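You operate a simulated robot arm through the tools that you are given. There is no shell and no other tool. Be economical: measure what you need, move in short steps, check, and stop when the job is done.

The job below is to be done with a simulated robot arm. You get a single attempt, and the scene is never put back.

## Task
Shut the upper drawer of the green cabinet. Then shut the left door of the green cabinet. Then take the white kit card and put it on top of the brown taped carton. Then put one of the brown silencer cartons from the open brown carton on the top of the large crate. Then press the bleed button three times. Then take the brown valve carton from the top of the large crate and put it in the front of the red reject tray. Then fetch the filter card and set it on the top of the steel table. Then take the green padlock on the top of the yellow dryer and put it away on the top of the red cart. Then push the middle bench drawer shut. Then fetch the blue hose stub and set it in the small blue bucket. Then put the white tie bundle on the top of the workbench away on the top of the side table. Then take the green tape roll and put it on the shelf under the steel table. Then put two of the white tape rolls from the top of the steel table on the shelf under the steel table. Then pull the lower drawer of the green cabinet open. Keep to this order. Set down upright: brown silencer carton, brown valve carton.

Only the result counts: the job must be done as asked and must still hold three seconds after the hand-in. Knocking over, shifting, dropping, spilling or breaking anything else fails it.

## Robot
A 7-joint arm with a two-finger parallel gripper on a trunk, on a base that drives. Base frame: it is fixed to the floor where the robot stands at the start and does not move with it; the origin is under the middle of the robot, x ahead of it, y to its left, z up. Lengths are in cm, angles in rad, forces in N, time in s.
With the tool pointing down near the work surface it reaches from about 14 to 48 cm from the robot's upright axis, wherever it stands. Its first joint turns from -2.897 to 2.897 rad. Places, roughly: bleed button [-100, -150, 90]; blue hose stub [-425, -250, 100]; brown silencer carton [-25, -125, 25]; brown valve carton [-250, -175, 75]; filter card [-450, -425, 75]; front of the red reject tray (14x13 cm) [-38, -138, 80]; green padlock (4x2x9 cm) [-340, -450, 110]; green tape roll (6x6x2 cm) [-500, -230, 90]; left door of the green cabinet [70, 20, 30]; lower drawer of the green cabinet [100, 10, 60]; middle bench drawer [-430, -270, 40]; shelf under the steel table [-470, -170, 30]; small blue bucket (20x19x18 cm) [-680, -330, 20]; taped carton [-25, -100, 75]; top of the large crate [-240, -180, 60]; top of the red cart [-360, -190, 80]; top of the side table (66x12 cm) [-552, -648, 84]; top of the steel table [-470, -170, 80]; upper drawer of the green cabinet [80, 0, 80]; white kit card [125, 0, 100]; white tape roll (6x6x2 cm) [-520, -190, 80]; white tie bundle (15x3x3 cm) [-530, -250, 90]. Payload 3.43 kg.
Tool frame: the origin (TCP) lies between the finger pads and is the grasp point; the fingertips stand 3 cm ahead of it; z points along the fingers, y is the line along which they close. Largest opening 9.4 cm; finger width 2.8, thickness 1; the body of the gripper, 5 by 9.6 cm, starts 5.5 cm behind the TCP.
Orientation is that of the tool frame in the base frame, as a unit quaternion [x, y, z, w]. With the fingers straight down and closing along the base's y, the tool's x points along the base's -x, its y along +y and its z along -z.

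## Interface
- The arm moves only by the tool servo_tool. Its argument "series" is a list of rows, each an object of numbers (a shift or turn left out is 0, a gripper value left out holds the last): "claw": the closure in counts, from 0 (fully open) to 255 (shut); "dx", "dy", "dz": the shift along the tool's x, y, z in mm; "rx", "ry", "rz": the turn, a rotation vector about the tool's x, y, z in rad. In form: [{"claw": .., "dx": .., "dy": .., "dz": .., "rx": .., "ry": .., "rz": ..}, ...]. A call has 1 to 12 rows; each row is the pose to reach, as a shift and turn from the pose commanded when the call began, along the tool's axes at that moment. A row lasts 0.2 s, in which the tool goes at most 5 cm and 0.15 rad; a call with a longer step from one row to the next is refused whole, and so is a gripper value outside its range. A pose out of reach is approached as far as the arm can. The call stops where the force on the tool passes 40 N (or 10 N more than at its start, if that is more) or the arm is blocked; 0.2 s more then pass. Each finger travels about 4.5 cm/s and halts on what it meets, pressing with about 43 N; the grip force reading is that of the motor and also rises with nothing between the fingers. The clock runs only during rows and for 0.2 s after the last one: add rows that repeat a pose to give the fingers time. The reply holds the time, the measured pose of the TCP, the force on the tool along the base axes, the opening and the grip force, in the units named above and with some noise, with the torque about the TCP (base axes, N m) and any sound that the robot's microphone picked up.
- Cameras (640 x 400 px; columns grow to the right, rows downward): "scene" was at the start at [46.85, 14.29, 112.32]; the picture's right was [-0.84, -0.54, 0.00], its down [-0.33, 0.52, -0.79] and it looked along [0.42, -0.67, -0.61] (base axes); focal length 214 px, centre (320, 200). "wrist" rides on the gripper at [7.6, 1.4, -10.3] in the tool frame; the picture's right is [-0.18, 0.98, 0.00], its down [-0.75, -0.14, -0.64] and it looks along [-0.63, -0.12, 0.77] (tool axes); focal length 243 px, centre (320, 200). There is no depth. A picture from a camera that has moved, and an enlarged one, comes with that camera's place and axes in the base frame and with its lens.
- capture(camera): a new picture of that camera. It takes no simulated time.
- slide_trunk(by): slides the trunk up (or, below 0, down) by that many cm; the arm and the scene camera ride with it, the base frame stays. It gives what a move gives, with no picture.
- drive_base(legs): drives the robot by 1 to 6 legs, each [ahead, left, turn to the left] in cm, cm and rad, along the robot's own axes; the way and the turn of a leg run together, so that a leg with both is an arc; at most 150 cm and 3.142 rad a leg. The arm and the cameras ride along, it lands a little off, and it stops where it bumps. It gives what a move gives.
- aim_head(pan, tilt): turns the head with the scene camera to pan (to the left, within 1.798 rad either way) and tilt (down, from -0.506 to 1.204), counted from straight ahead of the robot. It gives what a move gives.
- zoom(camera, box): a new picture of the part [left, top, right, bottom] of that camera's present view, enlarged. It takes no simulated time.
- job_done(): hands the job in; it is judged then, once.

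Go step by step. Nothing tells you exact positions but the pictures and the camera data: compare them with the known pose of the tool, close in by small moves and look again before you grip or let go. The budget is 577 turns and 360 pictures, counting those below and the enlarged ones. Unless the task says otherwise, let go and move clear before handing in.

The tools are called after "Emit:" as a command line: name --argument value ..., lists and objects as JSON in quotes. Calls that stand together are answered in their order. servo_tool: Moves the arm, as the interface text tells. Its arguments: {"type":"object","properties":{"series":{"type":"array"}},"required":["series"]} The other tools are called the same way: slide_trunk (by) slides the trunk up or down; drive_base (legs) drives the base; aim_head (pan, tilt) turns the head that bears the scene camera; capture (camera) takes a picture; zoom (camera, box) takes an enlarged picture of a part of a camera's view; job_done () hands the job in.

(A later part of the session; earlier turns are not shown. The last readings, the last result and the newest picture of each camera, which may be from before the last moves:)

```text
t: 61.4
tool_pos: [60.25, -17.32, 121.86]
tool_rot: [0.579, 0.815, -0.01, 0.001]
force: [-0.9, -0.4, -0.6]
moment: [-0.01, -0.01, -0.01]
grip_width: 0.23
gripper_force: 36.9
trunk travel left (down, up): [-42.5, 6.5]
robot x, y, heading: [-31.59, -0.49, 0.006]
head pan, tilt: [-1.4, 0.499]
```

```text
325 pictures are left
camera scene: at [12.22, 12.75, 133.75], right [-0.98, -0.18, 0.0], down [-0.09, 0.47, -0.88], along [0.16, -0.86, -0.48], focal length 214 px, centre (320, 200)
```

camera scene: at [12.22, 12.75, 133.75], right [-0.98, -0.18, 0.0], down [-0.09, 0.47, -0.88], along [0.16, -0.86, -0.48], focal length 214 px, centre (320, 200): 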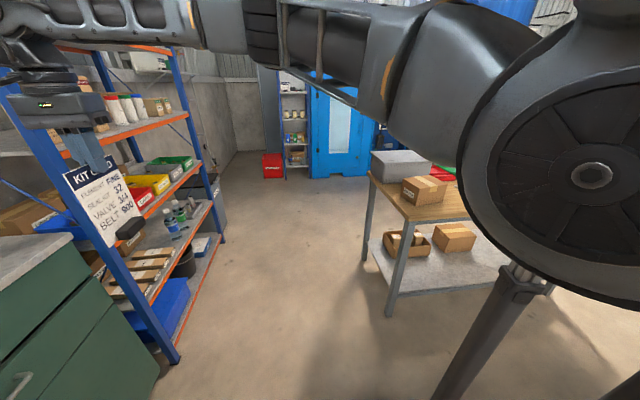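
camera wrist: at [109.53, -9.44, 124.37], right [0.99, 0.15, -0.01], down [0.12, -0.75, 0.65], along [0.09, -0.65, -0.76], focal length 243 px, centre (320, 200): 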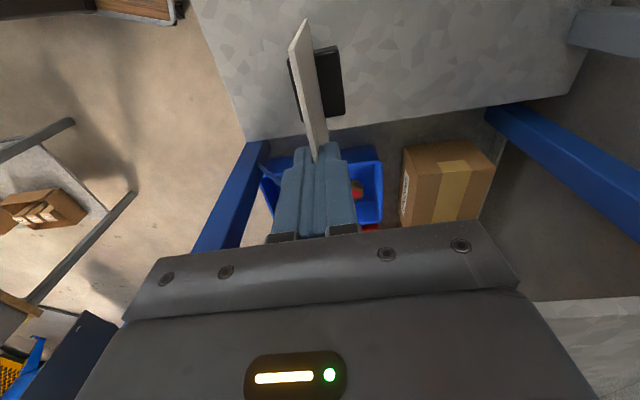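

The taped carton is on the bench at about (-27,-112). I turn right to face it.

Emit:
drive_base --legs '[[0, 0, -1.57]]'

Emit:
aim_head --pan -0.1 --tilt 0.5

Emit:
capture --camera "scene"

```text
t: 65.6
tool_pos: [-49.08, -91.77, 121.97]
tool_rot: [0.986, 0.165, -0.007, -0.005]
force: [-0.8, 0.2, -1.7]
moment: [0.0, 0.03, -0.02]
grip_width: 0.22
gripper_force: 36.9
trunk travel left (down, up): [-42.5, 6.5]
robot x, y, heading: [-31.51, -0.38, -1.571]
head pan, tilt: [-1.4, 0.499]
```

```text
t: 67.1
tool_pos: [-49.0, -91.89, 122.05]
tool_rot: [0.986, 0.165, -0.008, -0.005]
force: [0.3, 0.3, -0.9]
moment: [0.01, 0.0, 0.01]
grip_width: 0.2
gripper_force: 36.9
trunk travel left (down, up): [-42.5, 6.5]
robot x, y, heading: [-31.57, -0.21, -1.57]
head pan, tilt: [-0.099, 0.499]
```

```text
324 pictures are left
camera scene: at [-10.75, -51.29, 133.75], right [-1.0, 0.1, 0.0], down [0.05, 0.48, -0.88], along [-0.09, -0.87, -0.48], focal length 214 px, centre (320, 200)
```

scene: 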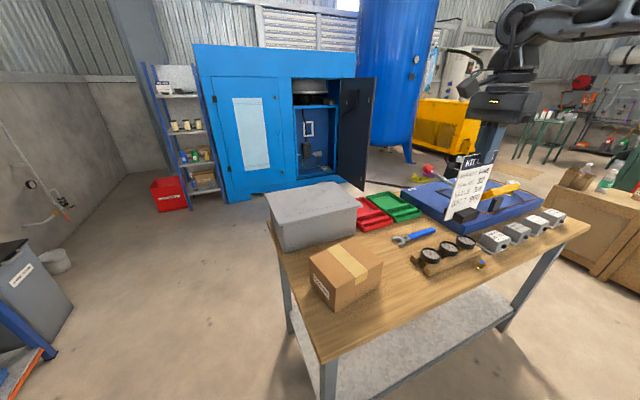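

Emit:
zoom --camera "scene" --box '[400, 80, 560, 240]'

Emit:
capture --camera "wrist"

Emit:
zoom --camera "scene" --box '[250, 170, 450, 320]'

```text
2.50 times, centred on (480, 160) of scene
camera zoom: at [-10.75, -51.29, 133.75], right [-1.0, 0.1, 0.0], down [0.05, 0.48, -0.88], along [-0.09, -0.87, -0.48], focal length 536 px, centre (-80, 300)
```

zoom: 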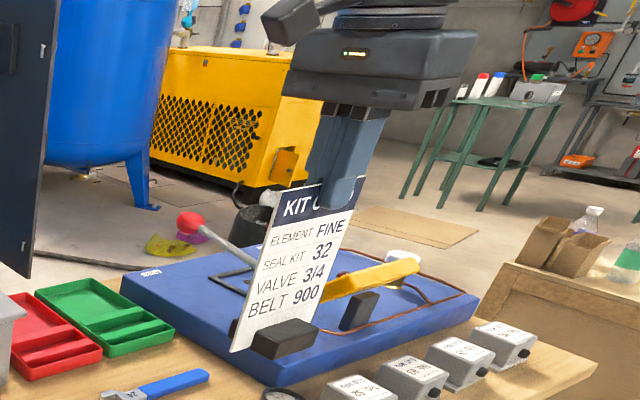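

```text
322 pictures are left
camera wrist: at [-41.2, -90.78, 132.25], right [0.15, -0.99, -0.01], down [-0.75, -0.12, 0.65], along [-0.65, -0.09, -0.76], focal length 243 px, centre (320, 200)
```

wrist: 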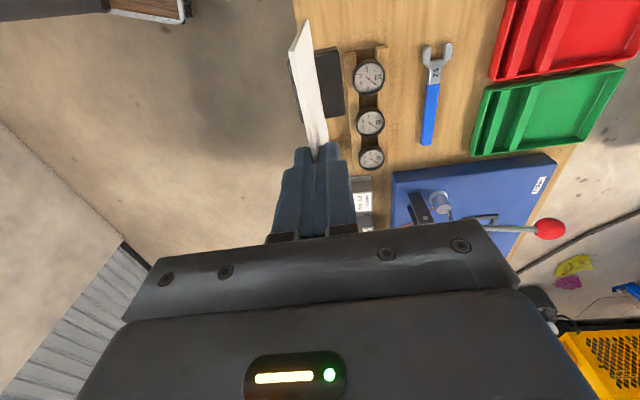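

```text
2.67 times, centred on (350, 245) of scene
camera zoom: at [-10.75, -51.29, 133.75], right [-1.0, 0.1, 0.0], down [0.05, 0.48, -0.88], along [-0.09, -0.87, -0.48], focal length 572 px, centre (240, 80)
```

zoom: 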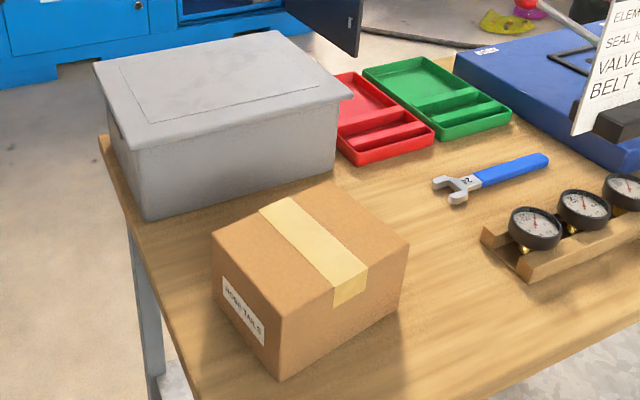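

The carton's top is at z≈87.4, centred near (-23,-96.6). I move the card above it and lower most of the way.

Emit:
servo_tool --series '[{"dx": 37, "dy": 21}, {"dx": 74, "dy": 43}, {"dx": 111, "dy": 64}, {"dx": 148, "dy": 86}, {"dx": 185, "dy": 107}, {"dx": 221, "dy": 129}, {"dx": 221, "dy": 129, "dz": 40}, {"dx": 221, "dy": 129, "dz": 80}, {"dx": 221, "dy": 129, "dz": 120}, {"dx": 221, "dy": 129, "dz": 160}, {"dx": 221, "dy": 129, "dz": 180}, {"dx": 221, "dy": 129, "dz": 180}]'

Emit:
zoom --camera "scene" --box '[250, 120, 450, 320]'

Emit:
capture --camera "wrist"

```text
t: 69.4
tool_pos: [-24.13, -96.68, 106.13]
tool_rot: [0.986, 0.164, -0.007, -0.001]
force: [-1.2, 2.7, 13.1]
moment: [0.03, 0.04, 0.06]
grip_width: 0.22
gripper_force: 37.1
trunk travel left (down, up): [-42.5, 6.5]
robot x, y, heading: [-31.52, -0.19, -1.567]
head pan, tilt: [-0.099, 0.499]
stopped in row 11: the force on the tool passed its limit at 60 N (the readings are from after the stop); the commanded pose is now the measured one
```

```text
2.00 times, centred on (350, 220) of scene
camera zoom: at [-10.74, -51.21, 133.81], right [-1.0, 0.1, 0.0], down [0.05, 0.48, -0.88], along [-0.08, -0.87, -0.48], focal length 429 px, centre (260, 160)
```

zoom: 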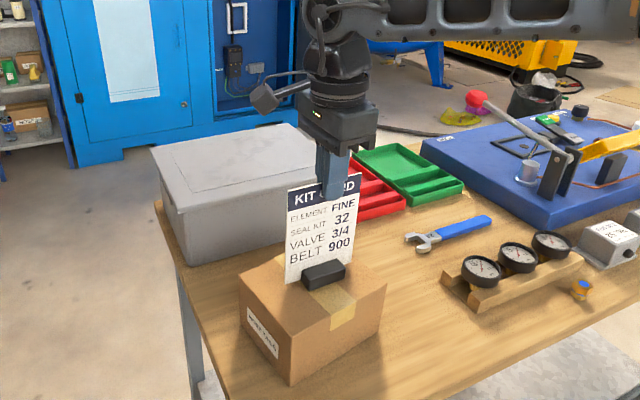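

```text
319 pictures are left
camera wrist: at [-16.32, -95.72, 116.4], right [0.15, -0.99, 0.0], down [-0.75, -0.11, 0.65], along [-0.65, -0.09, -0.76], focal length 243 px, centre (320, 200)
```

wrist: 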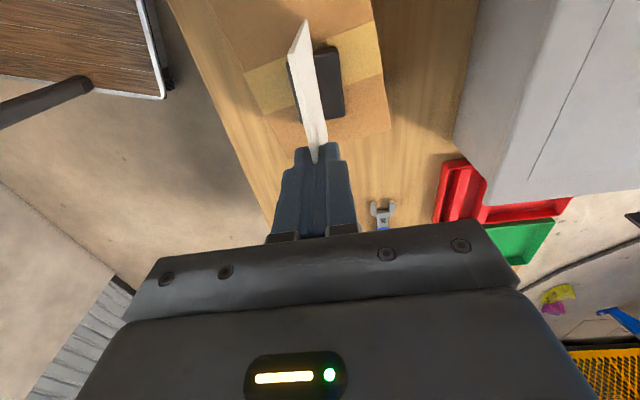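

The card's foot is resting on the carton's tape, near its centre. I ease off, open, and rise.

Emit:
servo_tool --series '[{"claw": 255, "dz": -1}, {"claw": 200, "dz": -1}, {"claw": 140, "dz": -1}, {"claw": 100, "dz": -1}, {"claw": 100, "dz": -1}]'

Emit:
zoom --camera "scene" --box '[250, 120, 450, 320]'

```text
t: 70.6
tool_pos: [-24.19, -96.88, 106.09]
tool_rot: [0.986, 0.165, -0.008, -0.003]
force: [0.6, 0.1, -1.1]
moment: [0.0, 0.05, -0.01]
grip_width: 5.72
gripper_force: 0.1
trunk travel left (down, up): [-42.5, 6.5]
robot x, y, heading: [-31.25, 0.13, -1.567]
head pan, tilt: [-0.099, 0.499]
```

```text
2.00 times, centred on (350, 220) of scene
camera zoom: at [-10.73, -51.29, 133.75], right [-1.0, 0.1, 0.0], down [0.05, 0.48, -0.88], along [-0.08, -0.87, -0.48], focal length 429 px, centre (260, 160)
```

zoom: 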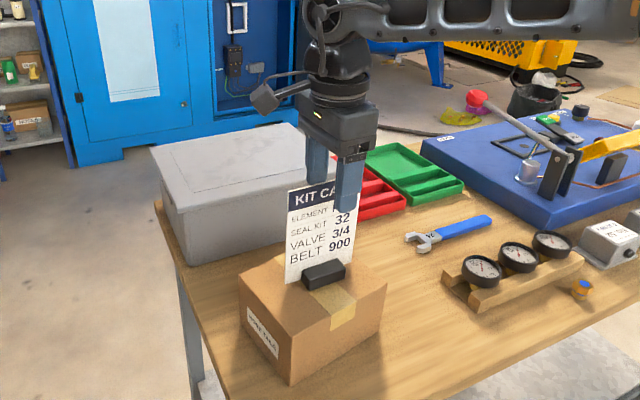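

The card stands on the carton. I raise the hand clear and look at the lower shelf for the silencer cartons.

Emit:
servo_tool --series '[{"dz": -30}, {"dz": -70}, {"dz": -110}, {"dz": -150}, {"dz": -150}]'

Emit:
capture --camera "scene"

Emit:
aim_head --pan -1.2 --tilt 0.4

Emit:
capture --camera "scene"

```text
t: 71.8
tool_pos: [-24.03, -96.91, 120.9]
tool_rot: [0.986, 0.165, -0.007, -0.003]
force: [-0.8, -0.1, -0.3]
moment: [0.01, -0.01, 0.01]
grip_width: 5.71
gripper_force: 0.2
trunk travel left (down, up): [-42.5, 6.5]
robot x, y, heading: [-31.65, -0.21, -1.564]
head pan, tilt: [-0.099, 0.499]
```

```text
317 pictures are left
camera scene: at [-10.73, -51.28, 133.75], right [-1.0, 0.1, 0.0], down [0.05, 0.48, -0.88], along [-0.08, -0.87, -0.48], focal length 214 px, centre (320, 200)
```

scene: 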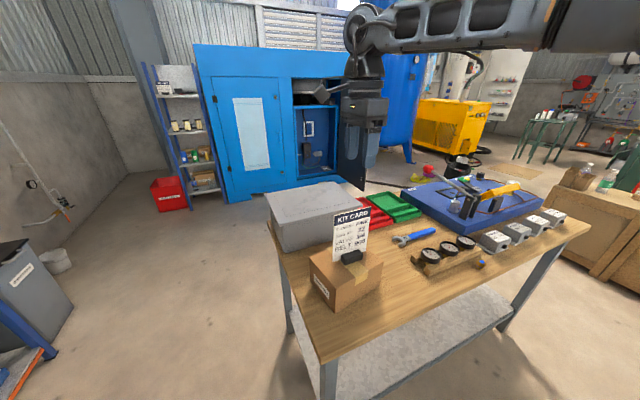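

```text
t: 73.1
tool_pos: [-23.86, -96.92, 120.77]
tool_rot: [0.986, 0.165, -0.008, -0.003]
force: [-0.1, -0.5, -0.2]
moment: [0.01, 0.0, 0.01]
grip_width: 5.71
gripper_force: 0.1
trunk travel left (down, up): [-42.5, 6.5]
robot x, y, heading: [-31.51, -0.12, -1.566]
head pan, tilt: [-1.201, 0.4]
```

```text
316 pictures are left
camera scene: at [-18.48, -45.61, 134.67], right [-0.36, 0.93, 0.0], down [0.36, 0.14, -0.92], along [-0.86, -0.34, -0.39], focal length 214 px, centre (320, 200)
```

scene: 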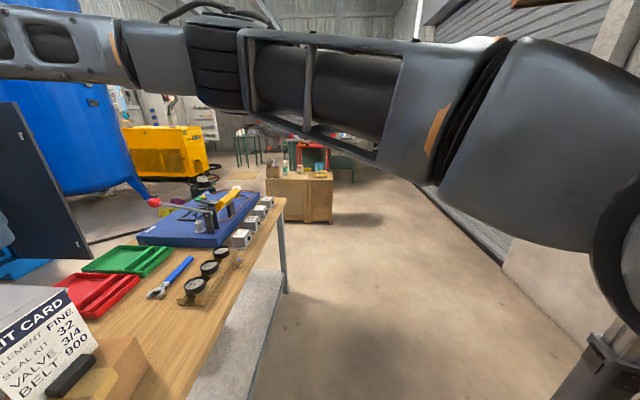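

The silencer cartons sit on the lower shelf near the bench's right-hand short end. I fold the arm in and drive around to that end, facing it.

Emit:
servo_tool --series '[{"dx": 15, "dy": -44, "dz": -15}, {"dx": 30, "dy": -88, "dz": -30}, {"dx": 45, "dy": -132, "dz": -40}, {"dx": 60, "dy": -175, "dz": -40}, {"dx": 75, "dy": -219, "dz": -40}, {"dx": 90, "dy": -263, "dz": -40}, {"dx": 104, "dy": -303, "dz": -40}, {"dx": 104, "dy": -303, "dz": -40}]'

Emit:
drive_base --legs '[[0, 80, 0], [58, 0, 0], [0, 0, -1.26]]'

Emit:
aim_head --pan 0.0 --tilt 0.6

Emit:
capture --camera "scene"

```text
t: 74.9
tool_pos: [-23.99, -64.55, 125.15]
tool_rot: [0.986, 0.164, -0.007, -0.003]
force: [0.2, 0.3, 0.1]
moment: [0.01, -0.03, 0.0]
grip_width: 5.74
gripper_force: 0.0
trunk travel left (down, up): [-42.5, 6.5]
robot x, y, heading: [-31.6, -0.35, -1.572]
head pan, tilt: [-1.201, 0.4]
```

```text
t: 85.3
tool_pos: [-9.96, -83.12, 124.88]
tool_rot: [0.89, -0.456, -0.004, -0.007]
force: [0.2, -0.5, 1.0]
moment: [0.0, -0.01, -0.01]
grip_width: 5.71
gripper_force: 0.1
trunk travel left (down, up): [-42.5, 6.5]
robot x, y, heading: [49.71, -57.28, -2.843]
head pan, tilt: [-1.201, 0.4]
```

```text
t: 86.7
tool_pos: [-9.97, -83.21, 125.05]
tool_rot: [0.89, -0.456, -0.005, -0.008]
force: [-0.3, -0.6, -0.7]
moment: [0.05, -0.02, -0.01]
grip_width: 5.72
gripper_force: 0.1
trunk travel left (down, up): [-42.5, 6.5]
robot x, y, heading: [50.04, -57.46, -2.844]
head pan, tilt: [0.0, 0.6]
```

```text
315 pictures are left
camera scene: at [7.05, -92.69, 132.84], right [-0.29, 0.96, 0.0], down [0.54, 0.16, -0.83], along [-0.79, -0.24, -0.56], focal length 214 px, centre (320, 200)
```

scene: 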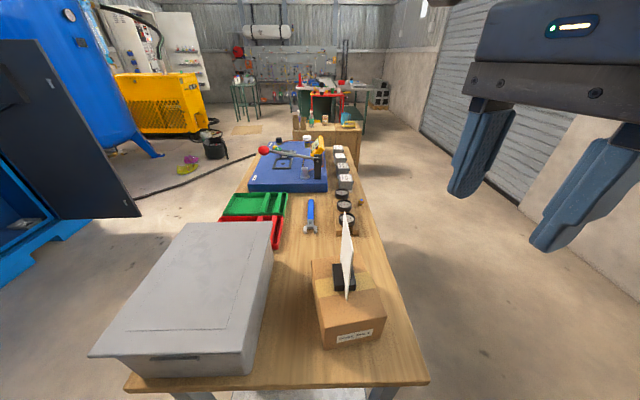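

Emit:
drive_base --legs '[[-14, 34, 0.02]]'

Emit:
slide_trunk --by -42

Emit:
aim_head --pan -0.3 --tilt 0.7

Emit:
capture --camera "scene"

```text
t: 89.0
tool_pos: [13.9, -112.28, 125.15]
tool_rot: [0.893, -0.449, -0.004, -0.007]
force: [0.2, 0.1, 0.4]
moment: [0.03, 0.01, -0.02]
grip_width: 5.71
gripper_force: 0.1
trunk travel left (down, up): [-42.5, 6.5]
robot x, y, heading: [73.07, -85.48, -2.831]
head pan, tilt: [0.0, 0.6]
```

```text
refused: -42 is not a number from -40 to 40
```

```text
t: 89.8
tool_pos: [13.92, -112.2, 125.02]
tool_rot: [0.894, -0.449, -0.005, -0.006]
force: [-0.5, 0.5, 0.5]
moment: [0.01, 0.02, 0.0]
grip_width: 5.7
gripper_force: 0.1
trunk travel left (down, up): [-42.5, 6.5]
robot x, y, heading: [73.35, -85.44, -2.832]
head pan, tilt: [-0.3, 0.7]
```

```text
314 pictures are left
camera scene: at [30.89, -118.75, 131.98], right [-0.01, 1.0, 0.0], down [0.64, 0.01, -0.77], along [-0.77, -0.01, -0.64], focal length 214 px, centre (320, 200)
```

scene: 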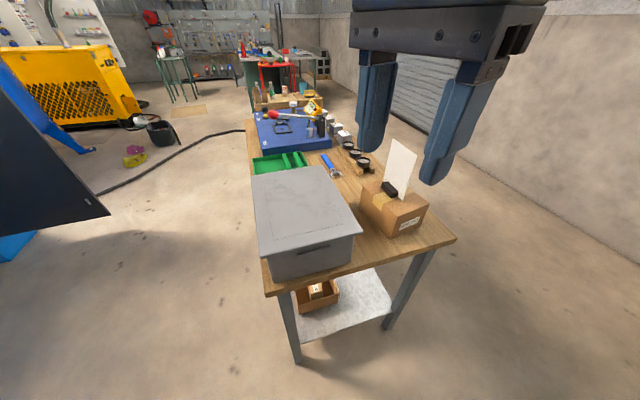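

Emit:
slide_trunk --by -40

Emit:
capture --camera "scene"

Emit:
capture --camera "wrist"

```text
t: 93.6
tool_pos: [13.93, -112.17, 85.07]
tool_rot: [0.893, -0.45, -0.005, -0.007]
force: [0.1, 0.0, -0.6]
moment: [-0.01, 0.03, -0.02]
grip_width: 5.71
gripper_force: 0.1
trunk travel left (down, up): [-2.5, 46.5]
robot x, y, heading: [72.69, -85.48, -2.834]
head pan, tilt: [-0.3, 0.7]
```

```text
313 pictures are left
camera scene: at [30.9, -118.74, 91.98], right [-0.01, 1.0, 0.0], down [0.64, 0.01, -0.76], along [-0.76, -0.01, -0.64], focal length 214 px, centre (320, 200)
```

scene: 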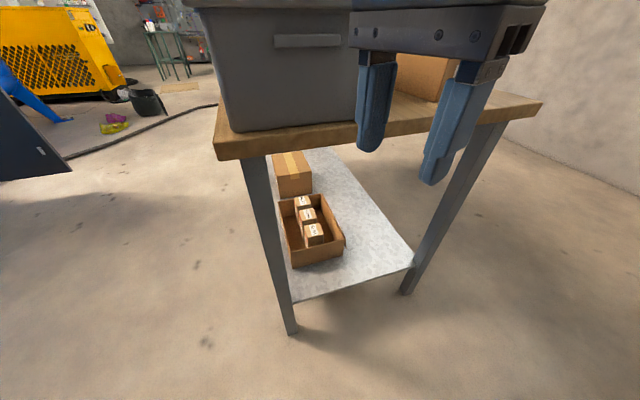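

```text
312 pictures are left
camera wrist: at [17.31, -119.29, 95.32], right [-0.9, -0.44, -0.01], down [-0.34, 0.68, 0.65], along [-0.28, 0.59, -0.76], focal length 243 px, centre (320, 200)
```

wrist: 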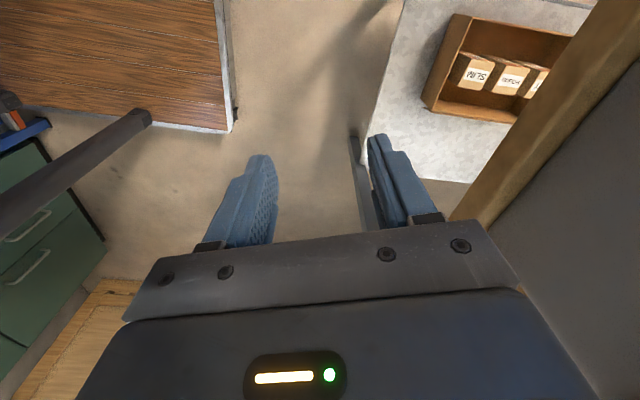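

Emit:
zoom --camera "scene" --box '[250, 140, 410, 300]'

Emit:
zoom --camera "wrist" --box '[400, 0, 600, 125]'

```text
2.50 times, centred on (330, 220) of scene
camera zoom: at [30.9, -118.74, 91.98], right [-0.01, 1.0, 0.0], down [0.64, 0.01, -0.76], along [-0.76, -0.01, -0.64], focal length 536 px, centre (295, 150)
```

zoom: 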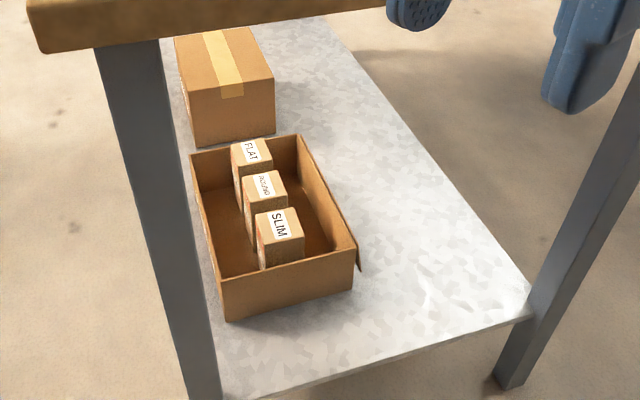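

```text
3.20 times, centred on (500, 62) of wrist
camera zoom: at [17.31, -119.29, 95.32], right [-0.9, -0.44, -0.01], down [-0.34, 0.68, 0.65], along [-0.28, 0.59, -0.76], focal length 776 px, centre (-256, 640)
```

zoom: 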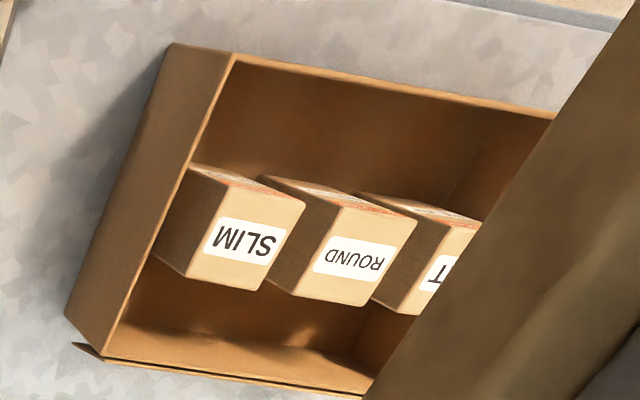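

The SLIM carton is nearest, its top at about (-20,-121.5,35). I reorient the hand: fingers closing across the box, tilted inward.

Emit:
servo_tool --series '[{"claw": 0, "rz": -0.14}, {"rz": -0.28}, {"rz": -0.42}, {"rz": -0.56}, {"rz": -0.7}, {"rz": -0.84}, {"rz": -0.98}, {"rz": -1.12}, {"rz": -1.25}, {"rz": -1.25}]'

Emit:
servo_tool --series '[{"dz": 40, "ry": -0.12}, {"dz": 80, "ry": -0.24}, {"dz": 120, "ry": -0.36}, {"dz": 160, "ry": -0.48}, {"dz": 200, "ry": -0.6}, {"dz": 240, "ry": -0.6}, {"dz": 280, "ry": -0.6}, {"dz": 320, "ry": -0.6}, {"dz": 360, "ry": -0.6}, {"dz": 360, "ry": -0.6}]'

Emit:
capture --camera "wrist"

Emit:
capture --camera "scene"

```text
t: 95.8
tool_pos: [13.77, -112.12, 85.14]
tool_rot: [0.987, 0.159, 0.0, -0.008]
force: [0.2, -0.3, 0.0]
moment: [0.0, -0.01, 0.0]
grip_width: 9.38
gripper_force: 0.0
trunk travel left (down, up): [-2.5, 46.5]
robot x, y, heading: [73.0, -85.3, -2.834]
head pan, tilt: [-0.3, 0.7]
```

```text
t: 98.0
tool_pos: [13.57, -111.8, 49.29]
tool_rot: [0.944, 0.153, -0.289, 0.036]
force: [-0.1, 0.3, 0.3]
moment: [0.0, -0.01, -0.01]
grip_width: 9.37
gripper_force: 0.1
out of reach, approached as far as the arm can: row 3, 4, 5, 6, 7, 9, 10
trunk travel left (down, up): [-2.5, 46.5]
robot x, y, heading: [72.89, -85.53, -2.832]
head pan, tilt: [-0.3, 0.7]
```

```text
309 pictures are left
camera wrist: at [25.55, -109.57, 53.71], right [0.16, -0.98, 0.08], down [-0.29, 0.03, 0.96], along [-0.94, -0.18, -0.28], focal length 243 px, centre (320, 200)
```

wrist: 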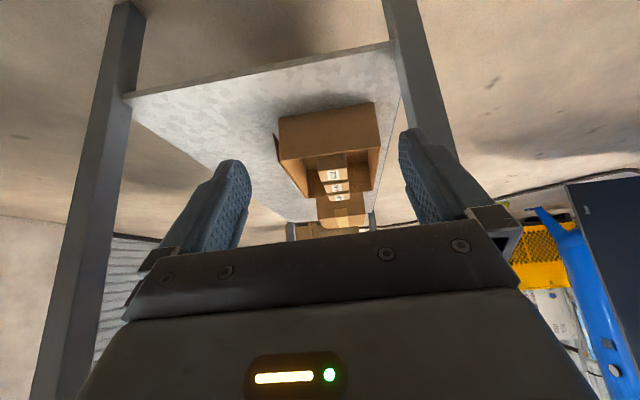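

```text
308 pictures are left
camera scene: at [30.9, -118.72, 91.98], right [-0.01, 1.0, 0.0], down [0.64, 0.01, -0.76], along [-0.76, -0.01, -0.64], focal length 214 px, centre (320, 200)
```

scene: 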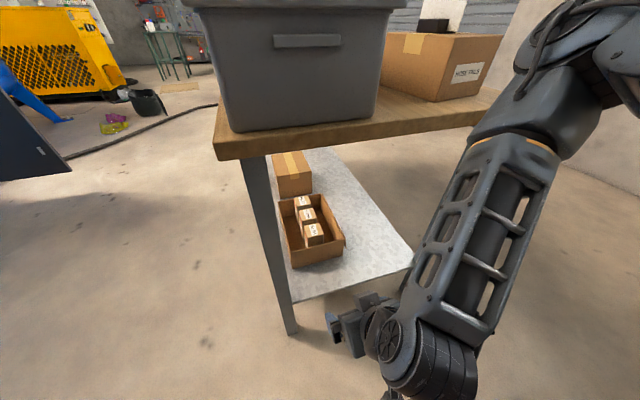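

Emit:
zoom --camera "wrist" --box '[260, 90, 400, 240]'

```text
2.67 times, centred on (330, 165) of wrist
camera zoom: at [25.55, -109.57, 53.71], right [0.16, -0.98, 0.08], down [-0.29, 0.03, 0.96], along [-0.94, -0.18, -0.28], focal length 647 px, centre (293, 293)
```

zoom: 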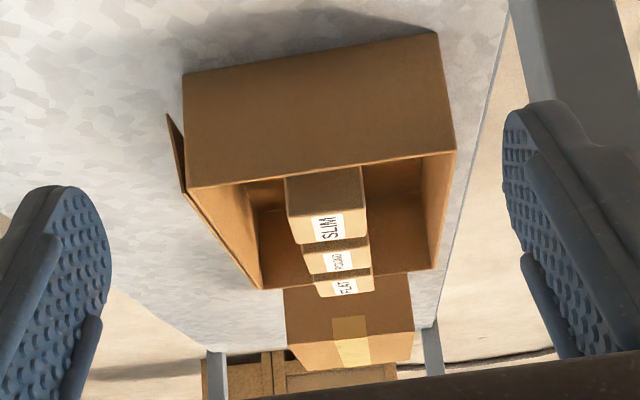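

SLIM's top centre checks out at about (-20.3,-121.7,34.6), rim z≈32.4. I go in under the bench in steps.

Emit:
servo_tool --series '[{"dx": -11, "dy": -4, "dz": 43}, {"dx": -22, "dy": -8, "dz": 86}, {"dx": -34, "dy": -12, "dz": 129}, {"dx": -67, "dy": -12, "dz": 151}, {"dx": -100, "dy": -12, "dz": 173}, {"dx": -133, "dy": -12, "dz": 195}, {"dx": -133, "dy": -12, "dz": 195}]'

Emit:
capture --camera "scene"

Emit:
capture --camera "wrist"

```text
t: 99.6
tool_pos: [-7.7, -117.57, 40.65]
tool_rot: [0.943, 0.154, -0.292, 0.04]
force: [0.3, -0.6, -0.1]
moment: [-0.02, -0.01, 0.01]
grip_width: 9.4
gripper_force: 0.1
out of reach, approached as far as the arm can: row 1, 2, 3
trunk travel left (down, up): [-2.5, 46.5]
robot x, y, heading: [72.88, -85.74, -2.831]
head pan, tilt: [-0.3, 0.7]
```

```text
306 pictures are left
camera scene: at [30.9, -118.74, 91.98], right [-0.01, 1.0, 0.0], down [0.64, 0.01, -0.76], along [-0.76, -0.01, -0.64], focal length 214 px, centre (320, 200)
```

scene: 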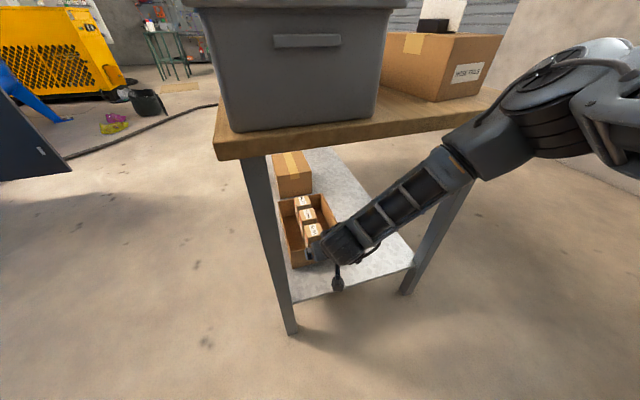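

```text
305 pictures are left
camera wrist: at [4.31, -115.22, 45.02], right [0.16, -0.98, 0.09], down [-0.29, 0.04, 0.96], along [-0.94, -0.18, -0.28], focal length 243 px, centre (320, 200)
```

wrist: 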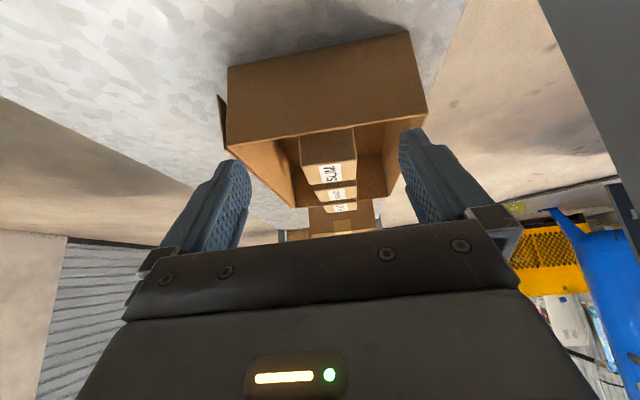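

Geometry looks clear of the bench edge. Move on in above the SLIM carton.

Emit:
servo_tool --series '[{"dx": -37, "dz": 25}, {"dx": -73, "dz": 49}, {"dx": -109, "dz": 73}, {"dx": -109, "dz": 73}]'

Emit:
capture --camera "scene"

Emit:
capture --camera "wrist"

```text
t: 100.8
tool_pos: [-18.63, -119.19, 39.15]
tool_rot: [0.949, 0.147, -0.277, 0.038]
force: [0.3, 0.8, 0.2]
moment: [-0.02, 0.02, 0.03]
grip_width: 9.42
gripper_force: 0.0
trunk travel left (down, up): [-2.5, 46.5]
robot x, y, heading: [73.89, -84.79, -2.84]
head pan, tilt: [-0.3, 0.7]
stopped in row 4: the arm was blocked; the commanded pose is now the measured one
```

```text
304 pictures are left
camera scene: at [31.44, -117.65, 92.01], right [0.0, 1.0, 0.0], down [0.64, 0.0, -0.77], along [-0.77, 0.0, -0.64], focal length 214 px, centre (320, 200)
```

scene: 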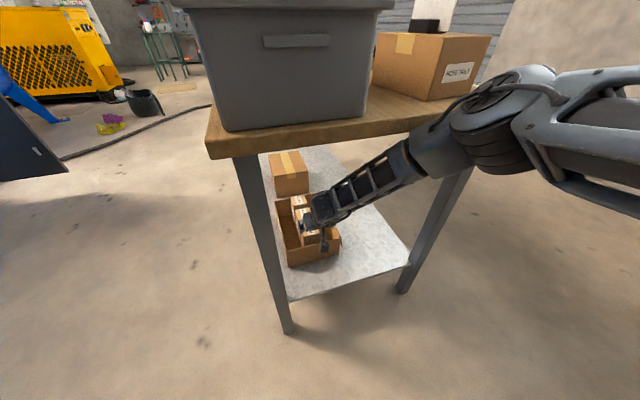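

```text
303 pictures are left
camera wrist: at [-6.68, -116.98, 43.82], right [0.15, -0.99, 0.09], down [-0.32, 0.04, 0.95], along [-0.94, -0.17, -0.31], focal length 243 px, centre (320, 200)
```

wrist: 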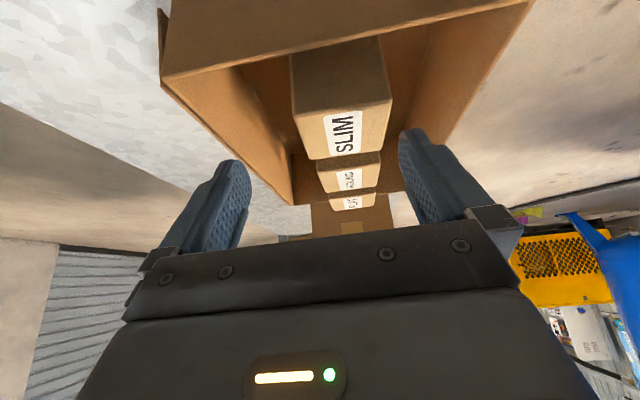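

Emit:
zoom --camera "scene" --box '[280, 50, 520, 290]'

```text
1.67 times, centred on (400, 170) of scene
camera zoom: at [31.44, -117.65, 92.01], right [0.0, 1.0, 0.0], down [0.64, 0.0, -0.77], along [-0.77, 0.0, -0.64], focal length 358 px, centre (187, 250)
```

zoom: 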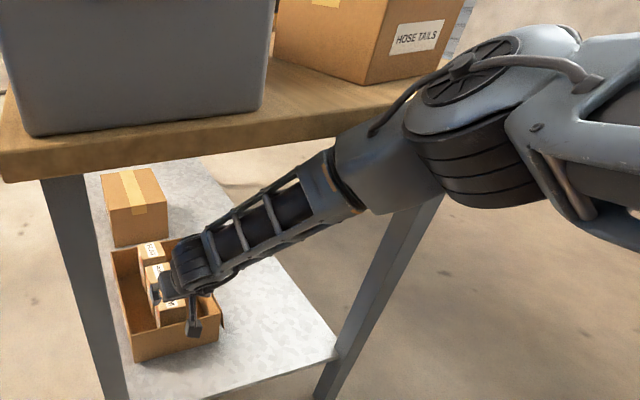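

The forearm's upper part touched the bench edge. I back the hand out, lower the trunk fully, and tilt the hand more so the arm passes lower.

Emit:
servo_tool --series '[{"dx": 40, "dz": -25}, {"dx": 80, "dz": -50}, {"dx": 118, "dz": -75}, {"dx": 118, "dz": -75}]'

Emit:
slide_trunk --by -2.5

Emit:
servo_tool --series '[{"ry": -0.1}, {"ry": -0.2}, {"ry": -0.28}, {"ry": -0.28}]'

Emit:
capture --camera "scene"

```text
t: 101.8
tool_pos: [-5.45, -114.81, 39.34]
tool_rot: [0.949, 0.146, -0.278, 0.037]
force: [-0.7, -0.2, -0.2]
moment: [-0.03, 0.0, -0.02]
grip_width: 9.4
gripper_force: 0.0
trunk travel left (down, up): [-2.5, 46.5]
robot x, y, heading: [73.58, -84.63, -2.835]
head pan, tilt: [-0.3, 0.7]
```

```text
t: 102.5
tool_pos: [-5.57, -114.74, 36.89]
tool_rot: [0.948, 0.147, -0.278, 0.037]
force: [0.3, 0.3, 0.3]
moment: [0.0, -0.01, 0.01]
grip_width: 9.41
gripper_force: 0.1
trunk travel left (down, up): [0.0, 49.0]
robot x, y, heading: [73.67, -84.81, -2.833]
head pan, tilt: [-0.3, 0.7]
```

```text
t: 103.5
tool_pos: [-7.14, -119.67, 39.79]
tool_rot: [0.91, 0.132, -0.392, 0.035]
force: [0.8, 0.4, -0.1]
moment: [-0.01, 0.02, 0.02]
grip_width: 9.4
gripper_force: 0.0
out of reach, approached as far as the arm can: row 2, 3, 4
trunk travel left (down, up): [0.0, 49.0]
robot x, y, heading: [73.77, -84.48, -2.839]
head pan, tilt: [-0.3, 0.7]
```

```text
301 pictures are left
camera scene: at [31.4, -117.67, 89.48], right [0.0, 1.0, 0.0], down [0.64, 0.0, -0.76], along [-0.76, 0.0, -0.64], focal length 214 px, centre (320, 200)
```

scene: 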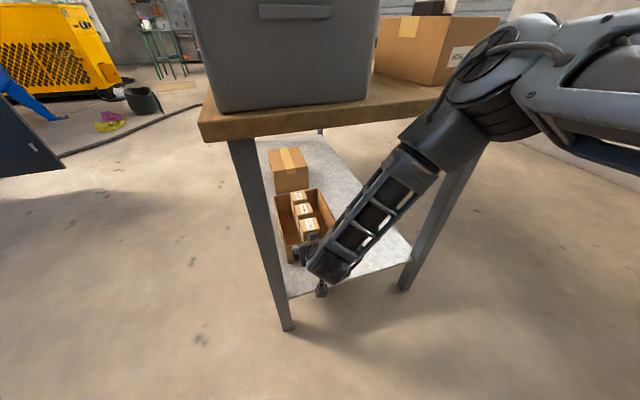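

Emit:
servo_tool --series '[{"dx": -25, "dy": -5, "dz": 32, "rx": -0.02, "rz": -0.02}, {"dx": -50, "dy": -10, "dz": 64, "rx": -0.04, "rz": -0.04}, {"dx": -66, "dy": -13, "dz": 85, "rx": -0.058, "rz": -0.055}, {"dx": -81, "dy": -16, "dz": 105, "rx": -0.058, "rz": -0.055}, {"dx": -81, "dy": -16, "dz": 105, "rx": -0.058, "rz": -0.055}]'

Emit:
capture --camera "wrist"

Emit:
capture --camera "scene"

```text
t: 104.7
tool_pos: [-20.28, -121.41, 38.5]
tool_rot: [0.904, 0.169, -0.389, 0.05]
force: [-0.1, 0.2, 0.1]
moment: [-0.02, 0.02, 0.01]
grip_width: 9.41
gripper_force: 0.0
trunk travel left (down, up): [0.0, 49.0]
robot x, y, heading: [73.35, -84.64, -2.839]
head pan, tilt: [-0.3, 0.7]
```

```text
300 pictures are left
camera wrist: at [-7.85, -118.44, 40.26], right [0.22, -0.97, 0.09], down [-0.09, 0.07, 0.99], along [-0.97, -0.23, -0.07], focal length 243 px, centre (320, 200)
```

wrist: 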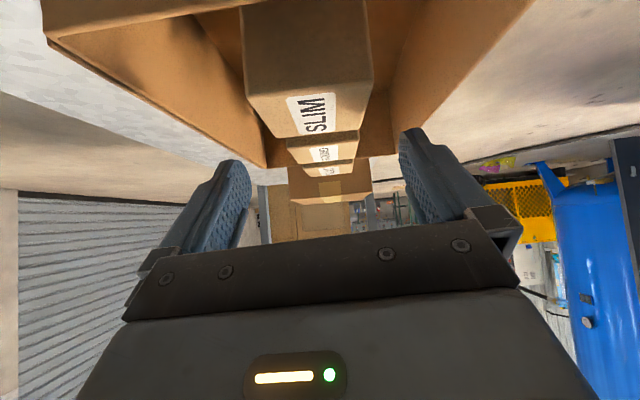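

```text
299 pictures are left
camera scene: at [31.39, -117.66, 89.48], right [0.0, 1.0, 0.0], down [0.64, 0.0, -0.76], along [-0.76, 0.0, -0.64], focal length 214 px, centre (320, 200)
```

scene: 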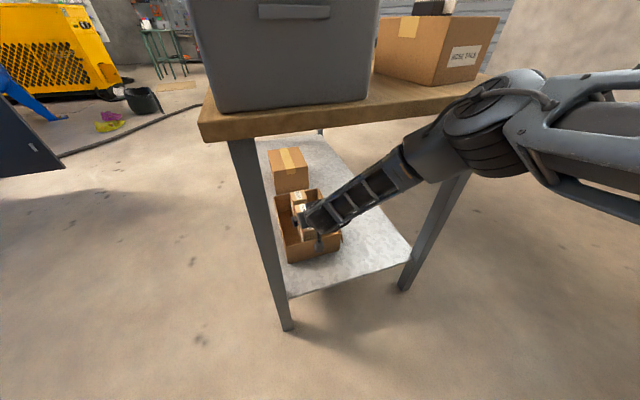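

Fingers straddle the SLIM carton. Going straight down 5.5 cm, then grip.

Emit:
servo_tool --series '[{"dx": 13, "dy": 1, "dz": 13}, {"dx": 26, "dy": 1, "dz": 26}, {"dx": 40, "dy": 2, "dz": 38}, {"dx": 40, "dy": 2, "dz": 38}]'

Emit:
capture --camera "wrist"

```text
t: 105.7
tool_pos: [-20.27, -121.49, 33.12]
tool_rot: [0.905, 0.17, -0.388, 0.051]
force: [0.0, -0.5, 0.5]
moment: [0.01, -0.02, 0.03]
grip_width: 9.41
gripper_force: 0.0
trunk travel left (down, up): [0.0, 49.0]
robot x, y, heading: [73.74, -84.39, -2.842]
head pan, tilt: [-0.3, 0.7]
```

```text
298 pictures are left
camera wrist: at [-7.78, -118.57, 34.76], right [0.22, -0.97, 0.09], down [-0.09, 0.07, 0.99], along [-0.97, -0.23, -0.07], focal length 243 px, centre (320, 200)
```

wrist: 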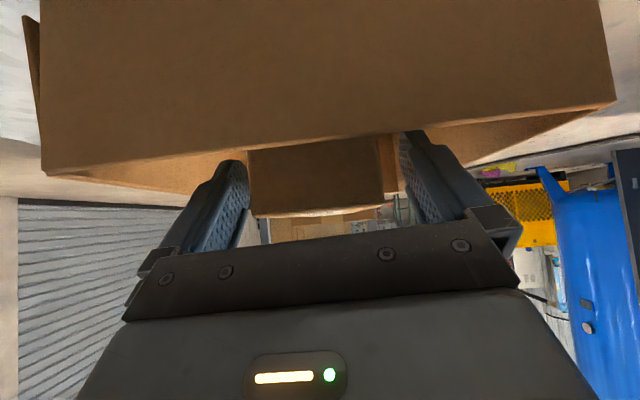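

Emit:
servo_tool --series '[{"claw": 255}, {}, {}, {}, {}, {}]'

Emit:
capture --camera "wrist"

```text
t: 107.1
tool_pos: [-20.35, -121.48, 33.13]
tool_rot: [0.905, 0.169, -0.388, 0.051]
force: [-0.4, -0.4, 1.2]
moment: [-0.14, 0.06, -0.02]
grip_width: 6.48
gripper_force: 42.8
trunk travel left (down, up): [0.0, 49.0]
robot x, y, heading: [73.51, -84.63, -2.837]
head pan, tilt: [-0.3, 0.7]
```

```text
297 pictures are left
camera wrist: at [-7.77, -118.57, 34.78], right [0.22, -0.97, 0.09], down [-0.09, 0.07, 0.99], along [-0.97, -0.23, -0.07], focal length 243 px, centre (320, 200)
```

wrist: 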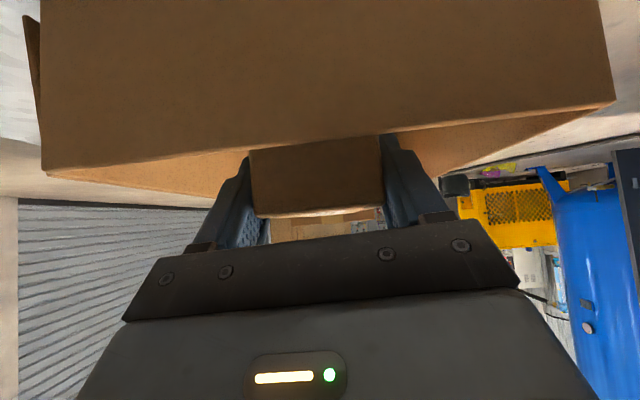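

SLIM is gripped (6.5 cm wide). I lift using the trunk so the arm's shape stays clear of the bench edge.

Emit:
slide_trunk --by 6

Emit:
capture --camera "wrist"

Emit:
capture --camera "scene"

```text
t: 108.1
tool_pos: [-20.22, -121.53, 39.03]
tool_rot: [0.905, 0.169, -0.388, 0.051]
force: [0.4, 0.1, -1.9]
moment: [-0.02, 0.02, -0.01]
grip_width: 6.39
gripper_force: 43.4
trunk travel left (down, up): [-6.0, 43.0]
robot x, y, heading: [74.0, -84.64, -2.837]
head pan, tilt: [-0.3, 0.7]
```

```text
296 pictures are left
camera wrist: at [-7.76, -118.56, 40.76], right [0.22, -0.97, 0.09], down [-0.09, 0.07, 0.99], along [-0.97, -0.23, -0.07], focal length 243 px, centre (320, 200)
```

wrist: 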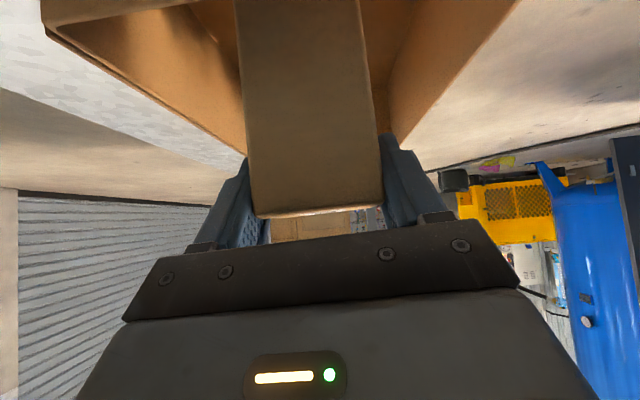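

```text
295 pictures are left
camera scene: at [31.39, -117.67, 95.48], right [0.0, 1.0, 0.0], down [0.64, 0.0, -0.76], along [-0.76, 0.0, -0.64], focal length 214 px, centre (320, 200)
```

scene: 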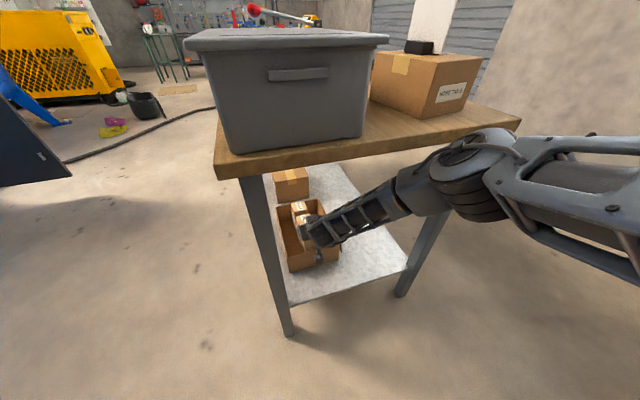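

Emit:
slide_trunk --by 5.5

Emit:
capture --camera "wrist"

Emit:
zoom --camera "scene" --box '[240, 120, 540, 300]'

```text
t: 109.1
tool_pos: [-20.13, -121.5, 44.57]
tool_rot: [0.905, 0.169, -0.388, 0.05]
force: [-0.9, -0.3, -1.7]
moment: [0.0, 0.02, 0.02]
grip_width: 6.41
gripper_force: 42.6
trunk travel left (down, up): [-11.5, 37.5]
robot x, y, heading: [73.93, -84.88, -2.837]
head pan, tilt: [-0.3, 0.7]
```

```text
294 pictures are left
camera wrist: at [-7.77, -118.56, 46.26], right [0.22, -0.97, 0.09], down [-0.09, 0.07, 0.99], along [-0.97, -0.23, -0.07], focal length 243 px, centre (320, 200)
```

wrist: 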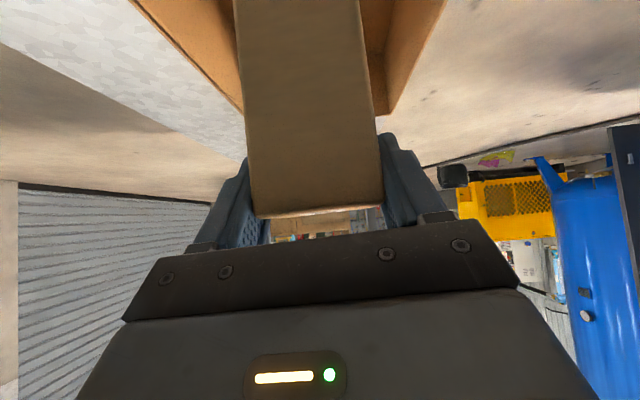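

```text
2.13 times, centred on (390, 210) of scene
camera zoom: at [31.39, -117.67, 100.98], right [0.0, 1.0, 0.0], down [0.64, 0.0, -0.76], along [-0.76, 0.0, -0.64], focal length 458 px, centre (171, 179)
```

zoom: 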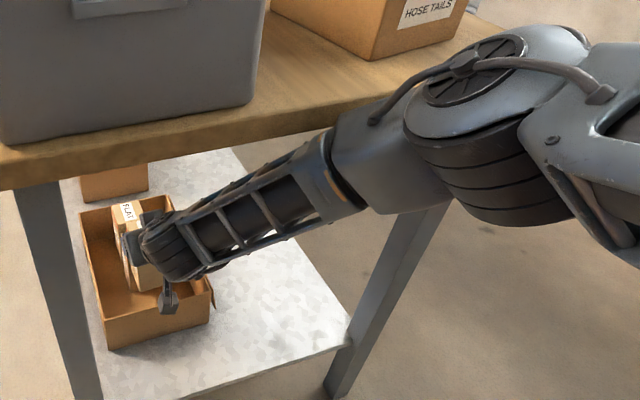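

Emit:
slide_trunk --by 0.7

Emit:
drive_base --legs '[[-8, 0, 0]]'

Emit:
capture --camera "wrist"

Emit:
capture --camera "scene"

```text
t: 109.7
tool_pos: [-20.18, -121.45, 45.25]
tool_rot: [0.905, 0.169, -0.388, 0.051]
force: [0.2, -0.1, -1.8]
moment: [0.01, 0.0, 0.0]
grip_width: 6.39
gripper_force: 43.0
trunk travel left (down, up): [-12.2, 36.8]
robot x, y, heading: [73.23, -84.33, -2.843]
head pan, tilt: [-0.3, 0.7]
```

```text
t: 110.8
tool_pos: [-17.99, -122.09, 45.28]
tool_rot: [0.904, 0.173, -0.388, 0.051]
force: [0.4, 1.0, -1.9]
moment: [-0.02, -0.02, 0.0]
grip_width: 6.41
gripper_force: 43.1
trunk travel left (down, up): [-12.2, 36.8]
robot x, y, heading: [75.9, -84.29, -2.831]
head pan, tilt: [-0.3, 0.7]
stopped in leg 1: the robot was blocked; the commanded pose is now the measured one
```

```text
292 pictures are left
camera wrist: at [-5.47, -118.98, 47.0], right [0.23, -0.97, 0.09], down [-0.09, 0.07, 0.99], along [-0.97, -0.24, -0.07], focal length 243 px, centre (320, 200)
```

wrist: 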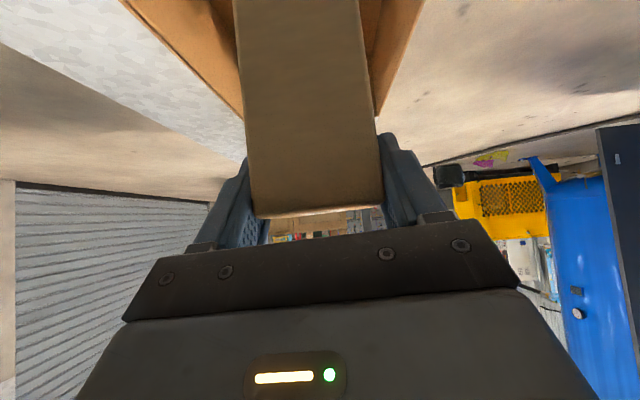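

```text
291 pictures are left
camera scene: at [33.8, -117.77, 101.68], right [-0.01, 1.0, 0.0], down [0.64, 0.01, -0.76], along [-0.76, -0.01, -0.64], focal length 214 px, centre (320, 200)
```

scene: 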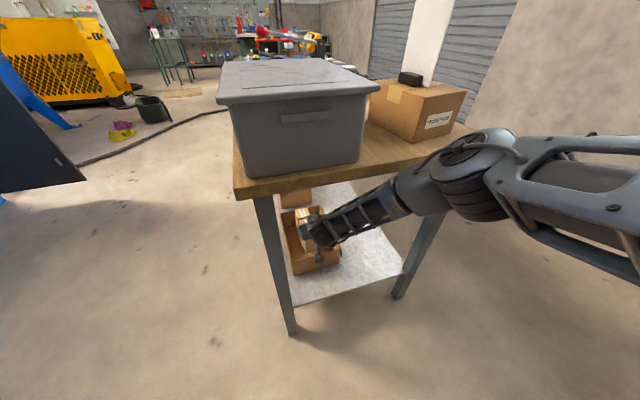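

The base touched something behind; tool is unaffected. I retract the arm instead, straight out over the near rim, easing the tilt as it goes.

Emit:
servo_tool --series '[{"dx": 28, "dz": -29}, {"dx": 55, "dz": -58}, {"dx": 83, "dz": -86, "ry": 0.06}, {"dx": 110, "dz": -115, "ry": 0.14}, {"dx": 138, "dz": -144, "ry": 0.24}, {"dx": 138, "dz": -144, "ry": 0.24}]'

Emit:
capture --camera "scene"

Emit:
capture --camera "wrist"

```text
t: 112.2
tool_pos: [0.81, -114.97, 44.97]
tool_rot: [0.944, 0.177, -0.278, 0.03]
force: [-1.0, 0.1, -0.8]
moment: [0.0, 0.01, 0.0]
grip_width: 6.37
gripper_force: 43.0
out of reach, approached as far as the arm can: row 1, 2, 3, 4
trunk travel left (down, up): [-12.2, 36.8]
robot x, y, heading: [76.21, -84.23, -2.831]
head pan, tilt: [-0.3, 0.7]
```

```text
290 pictures are left
camera scene: at [33.79, -117.75, 101.68], right [-0.01, 1.0, 0.0], down [0.64, 0.01, -0.76], along [-0.76, -0.01, -0.64], focal length 214 px, centre (320, 200)
```

scene: 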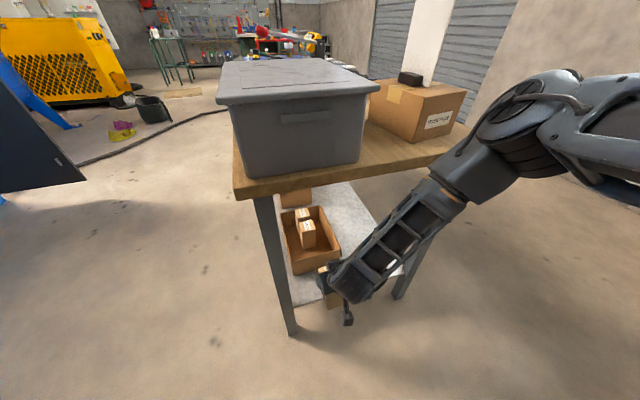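

```text
289 pictures are left
camera wrist: at [12.6, -112.28, 49.57], right [0.2, -0.98, 0.06], down [-0.31, -0.01, 0.95], along [-0.93, -0.21, -0.3], focal length 243 px, centre (320, 200)
```

wrist: 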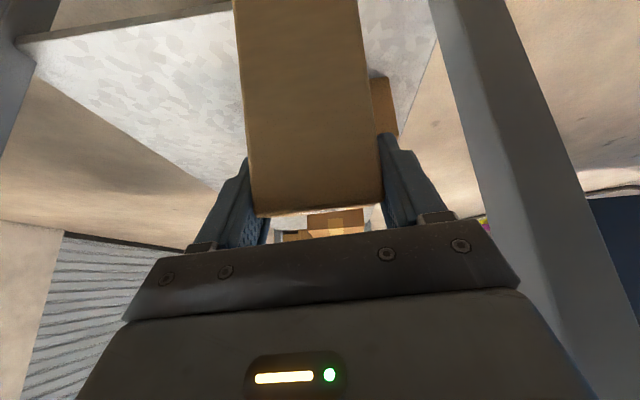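

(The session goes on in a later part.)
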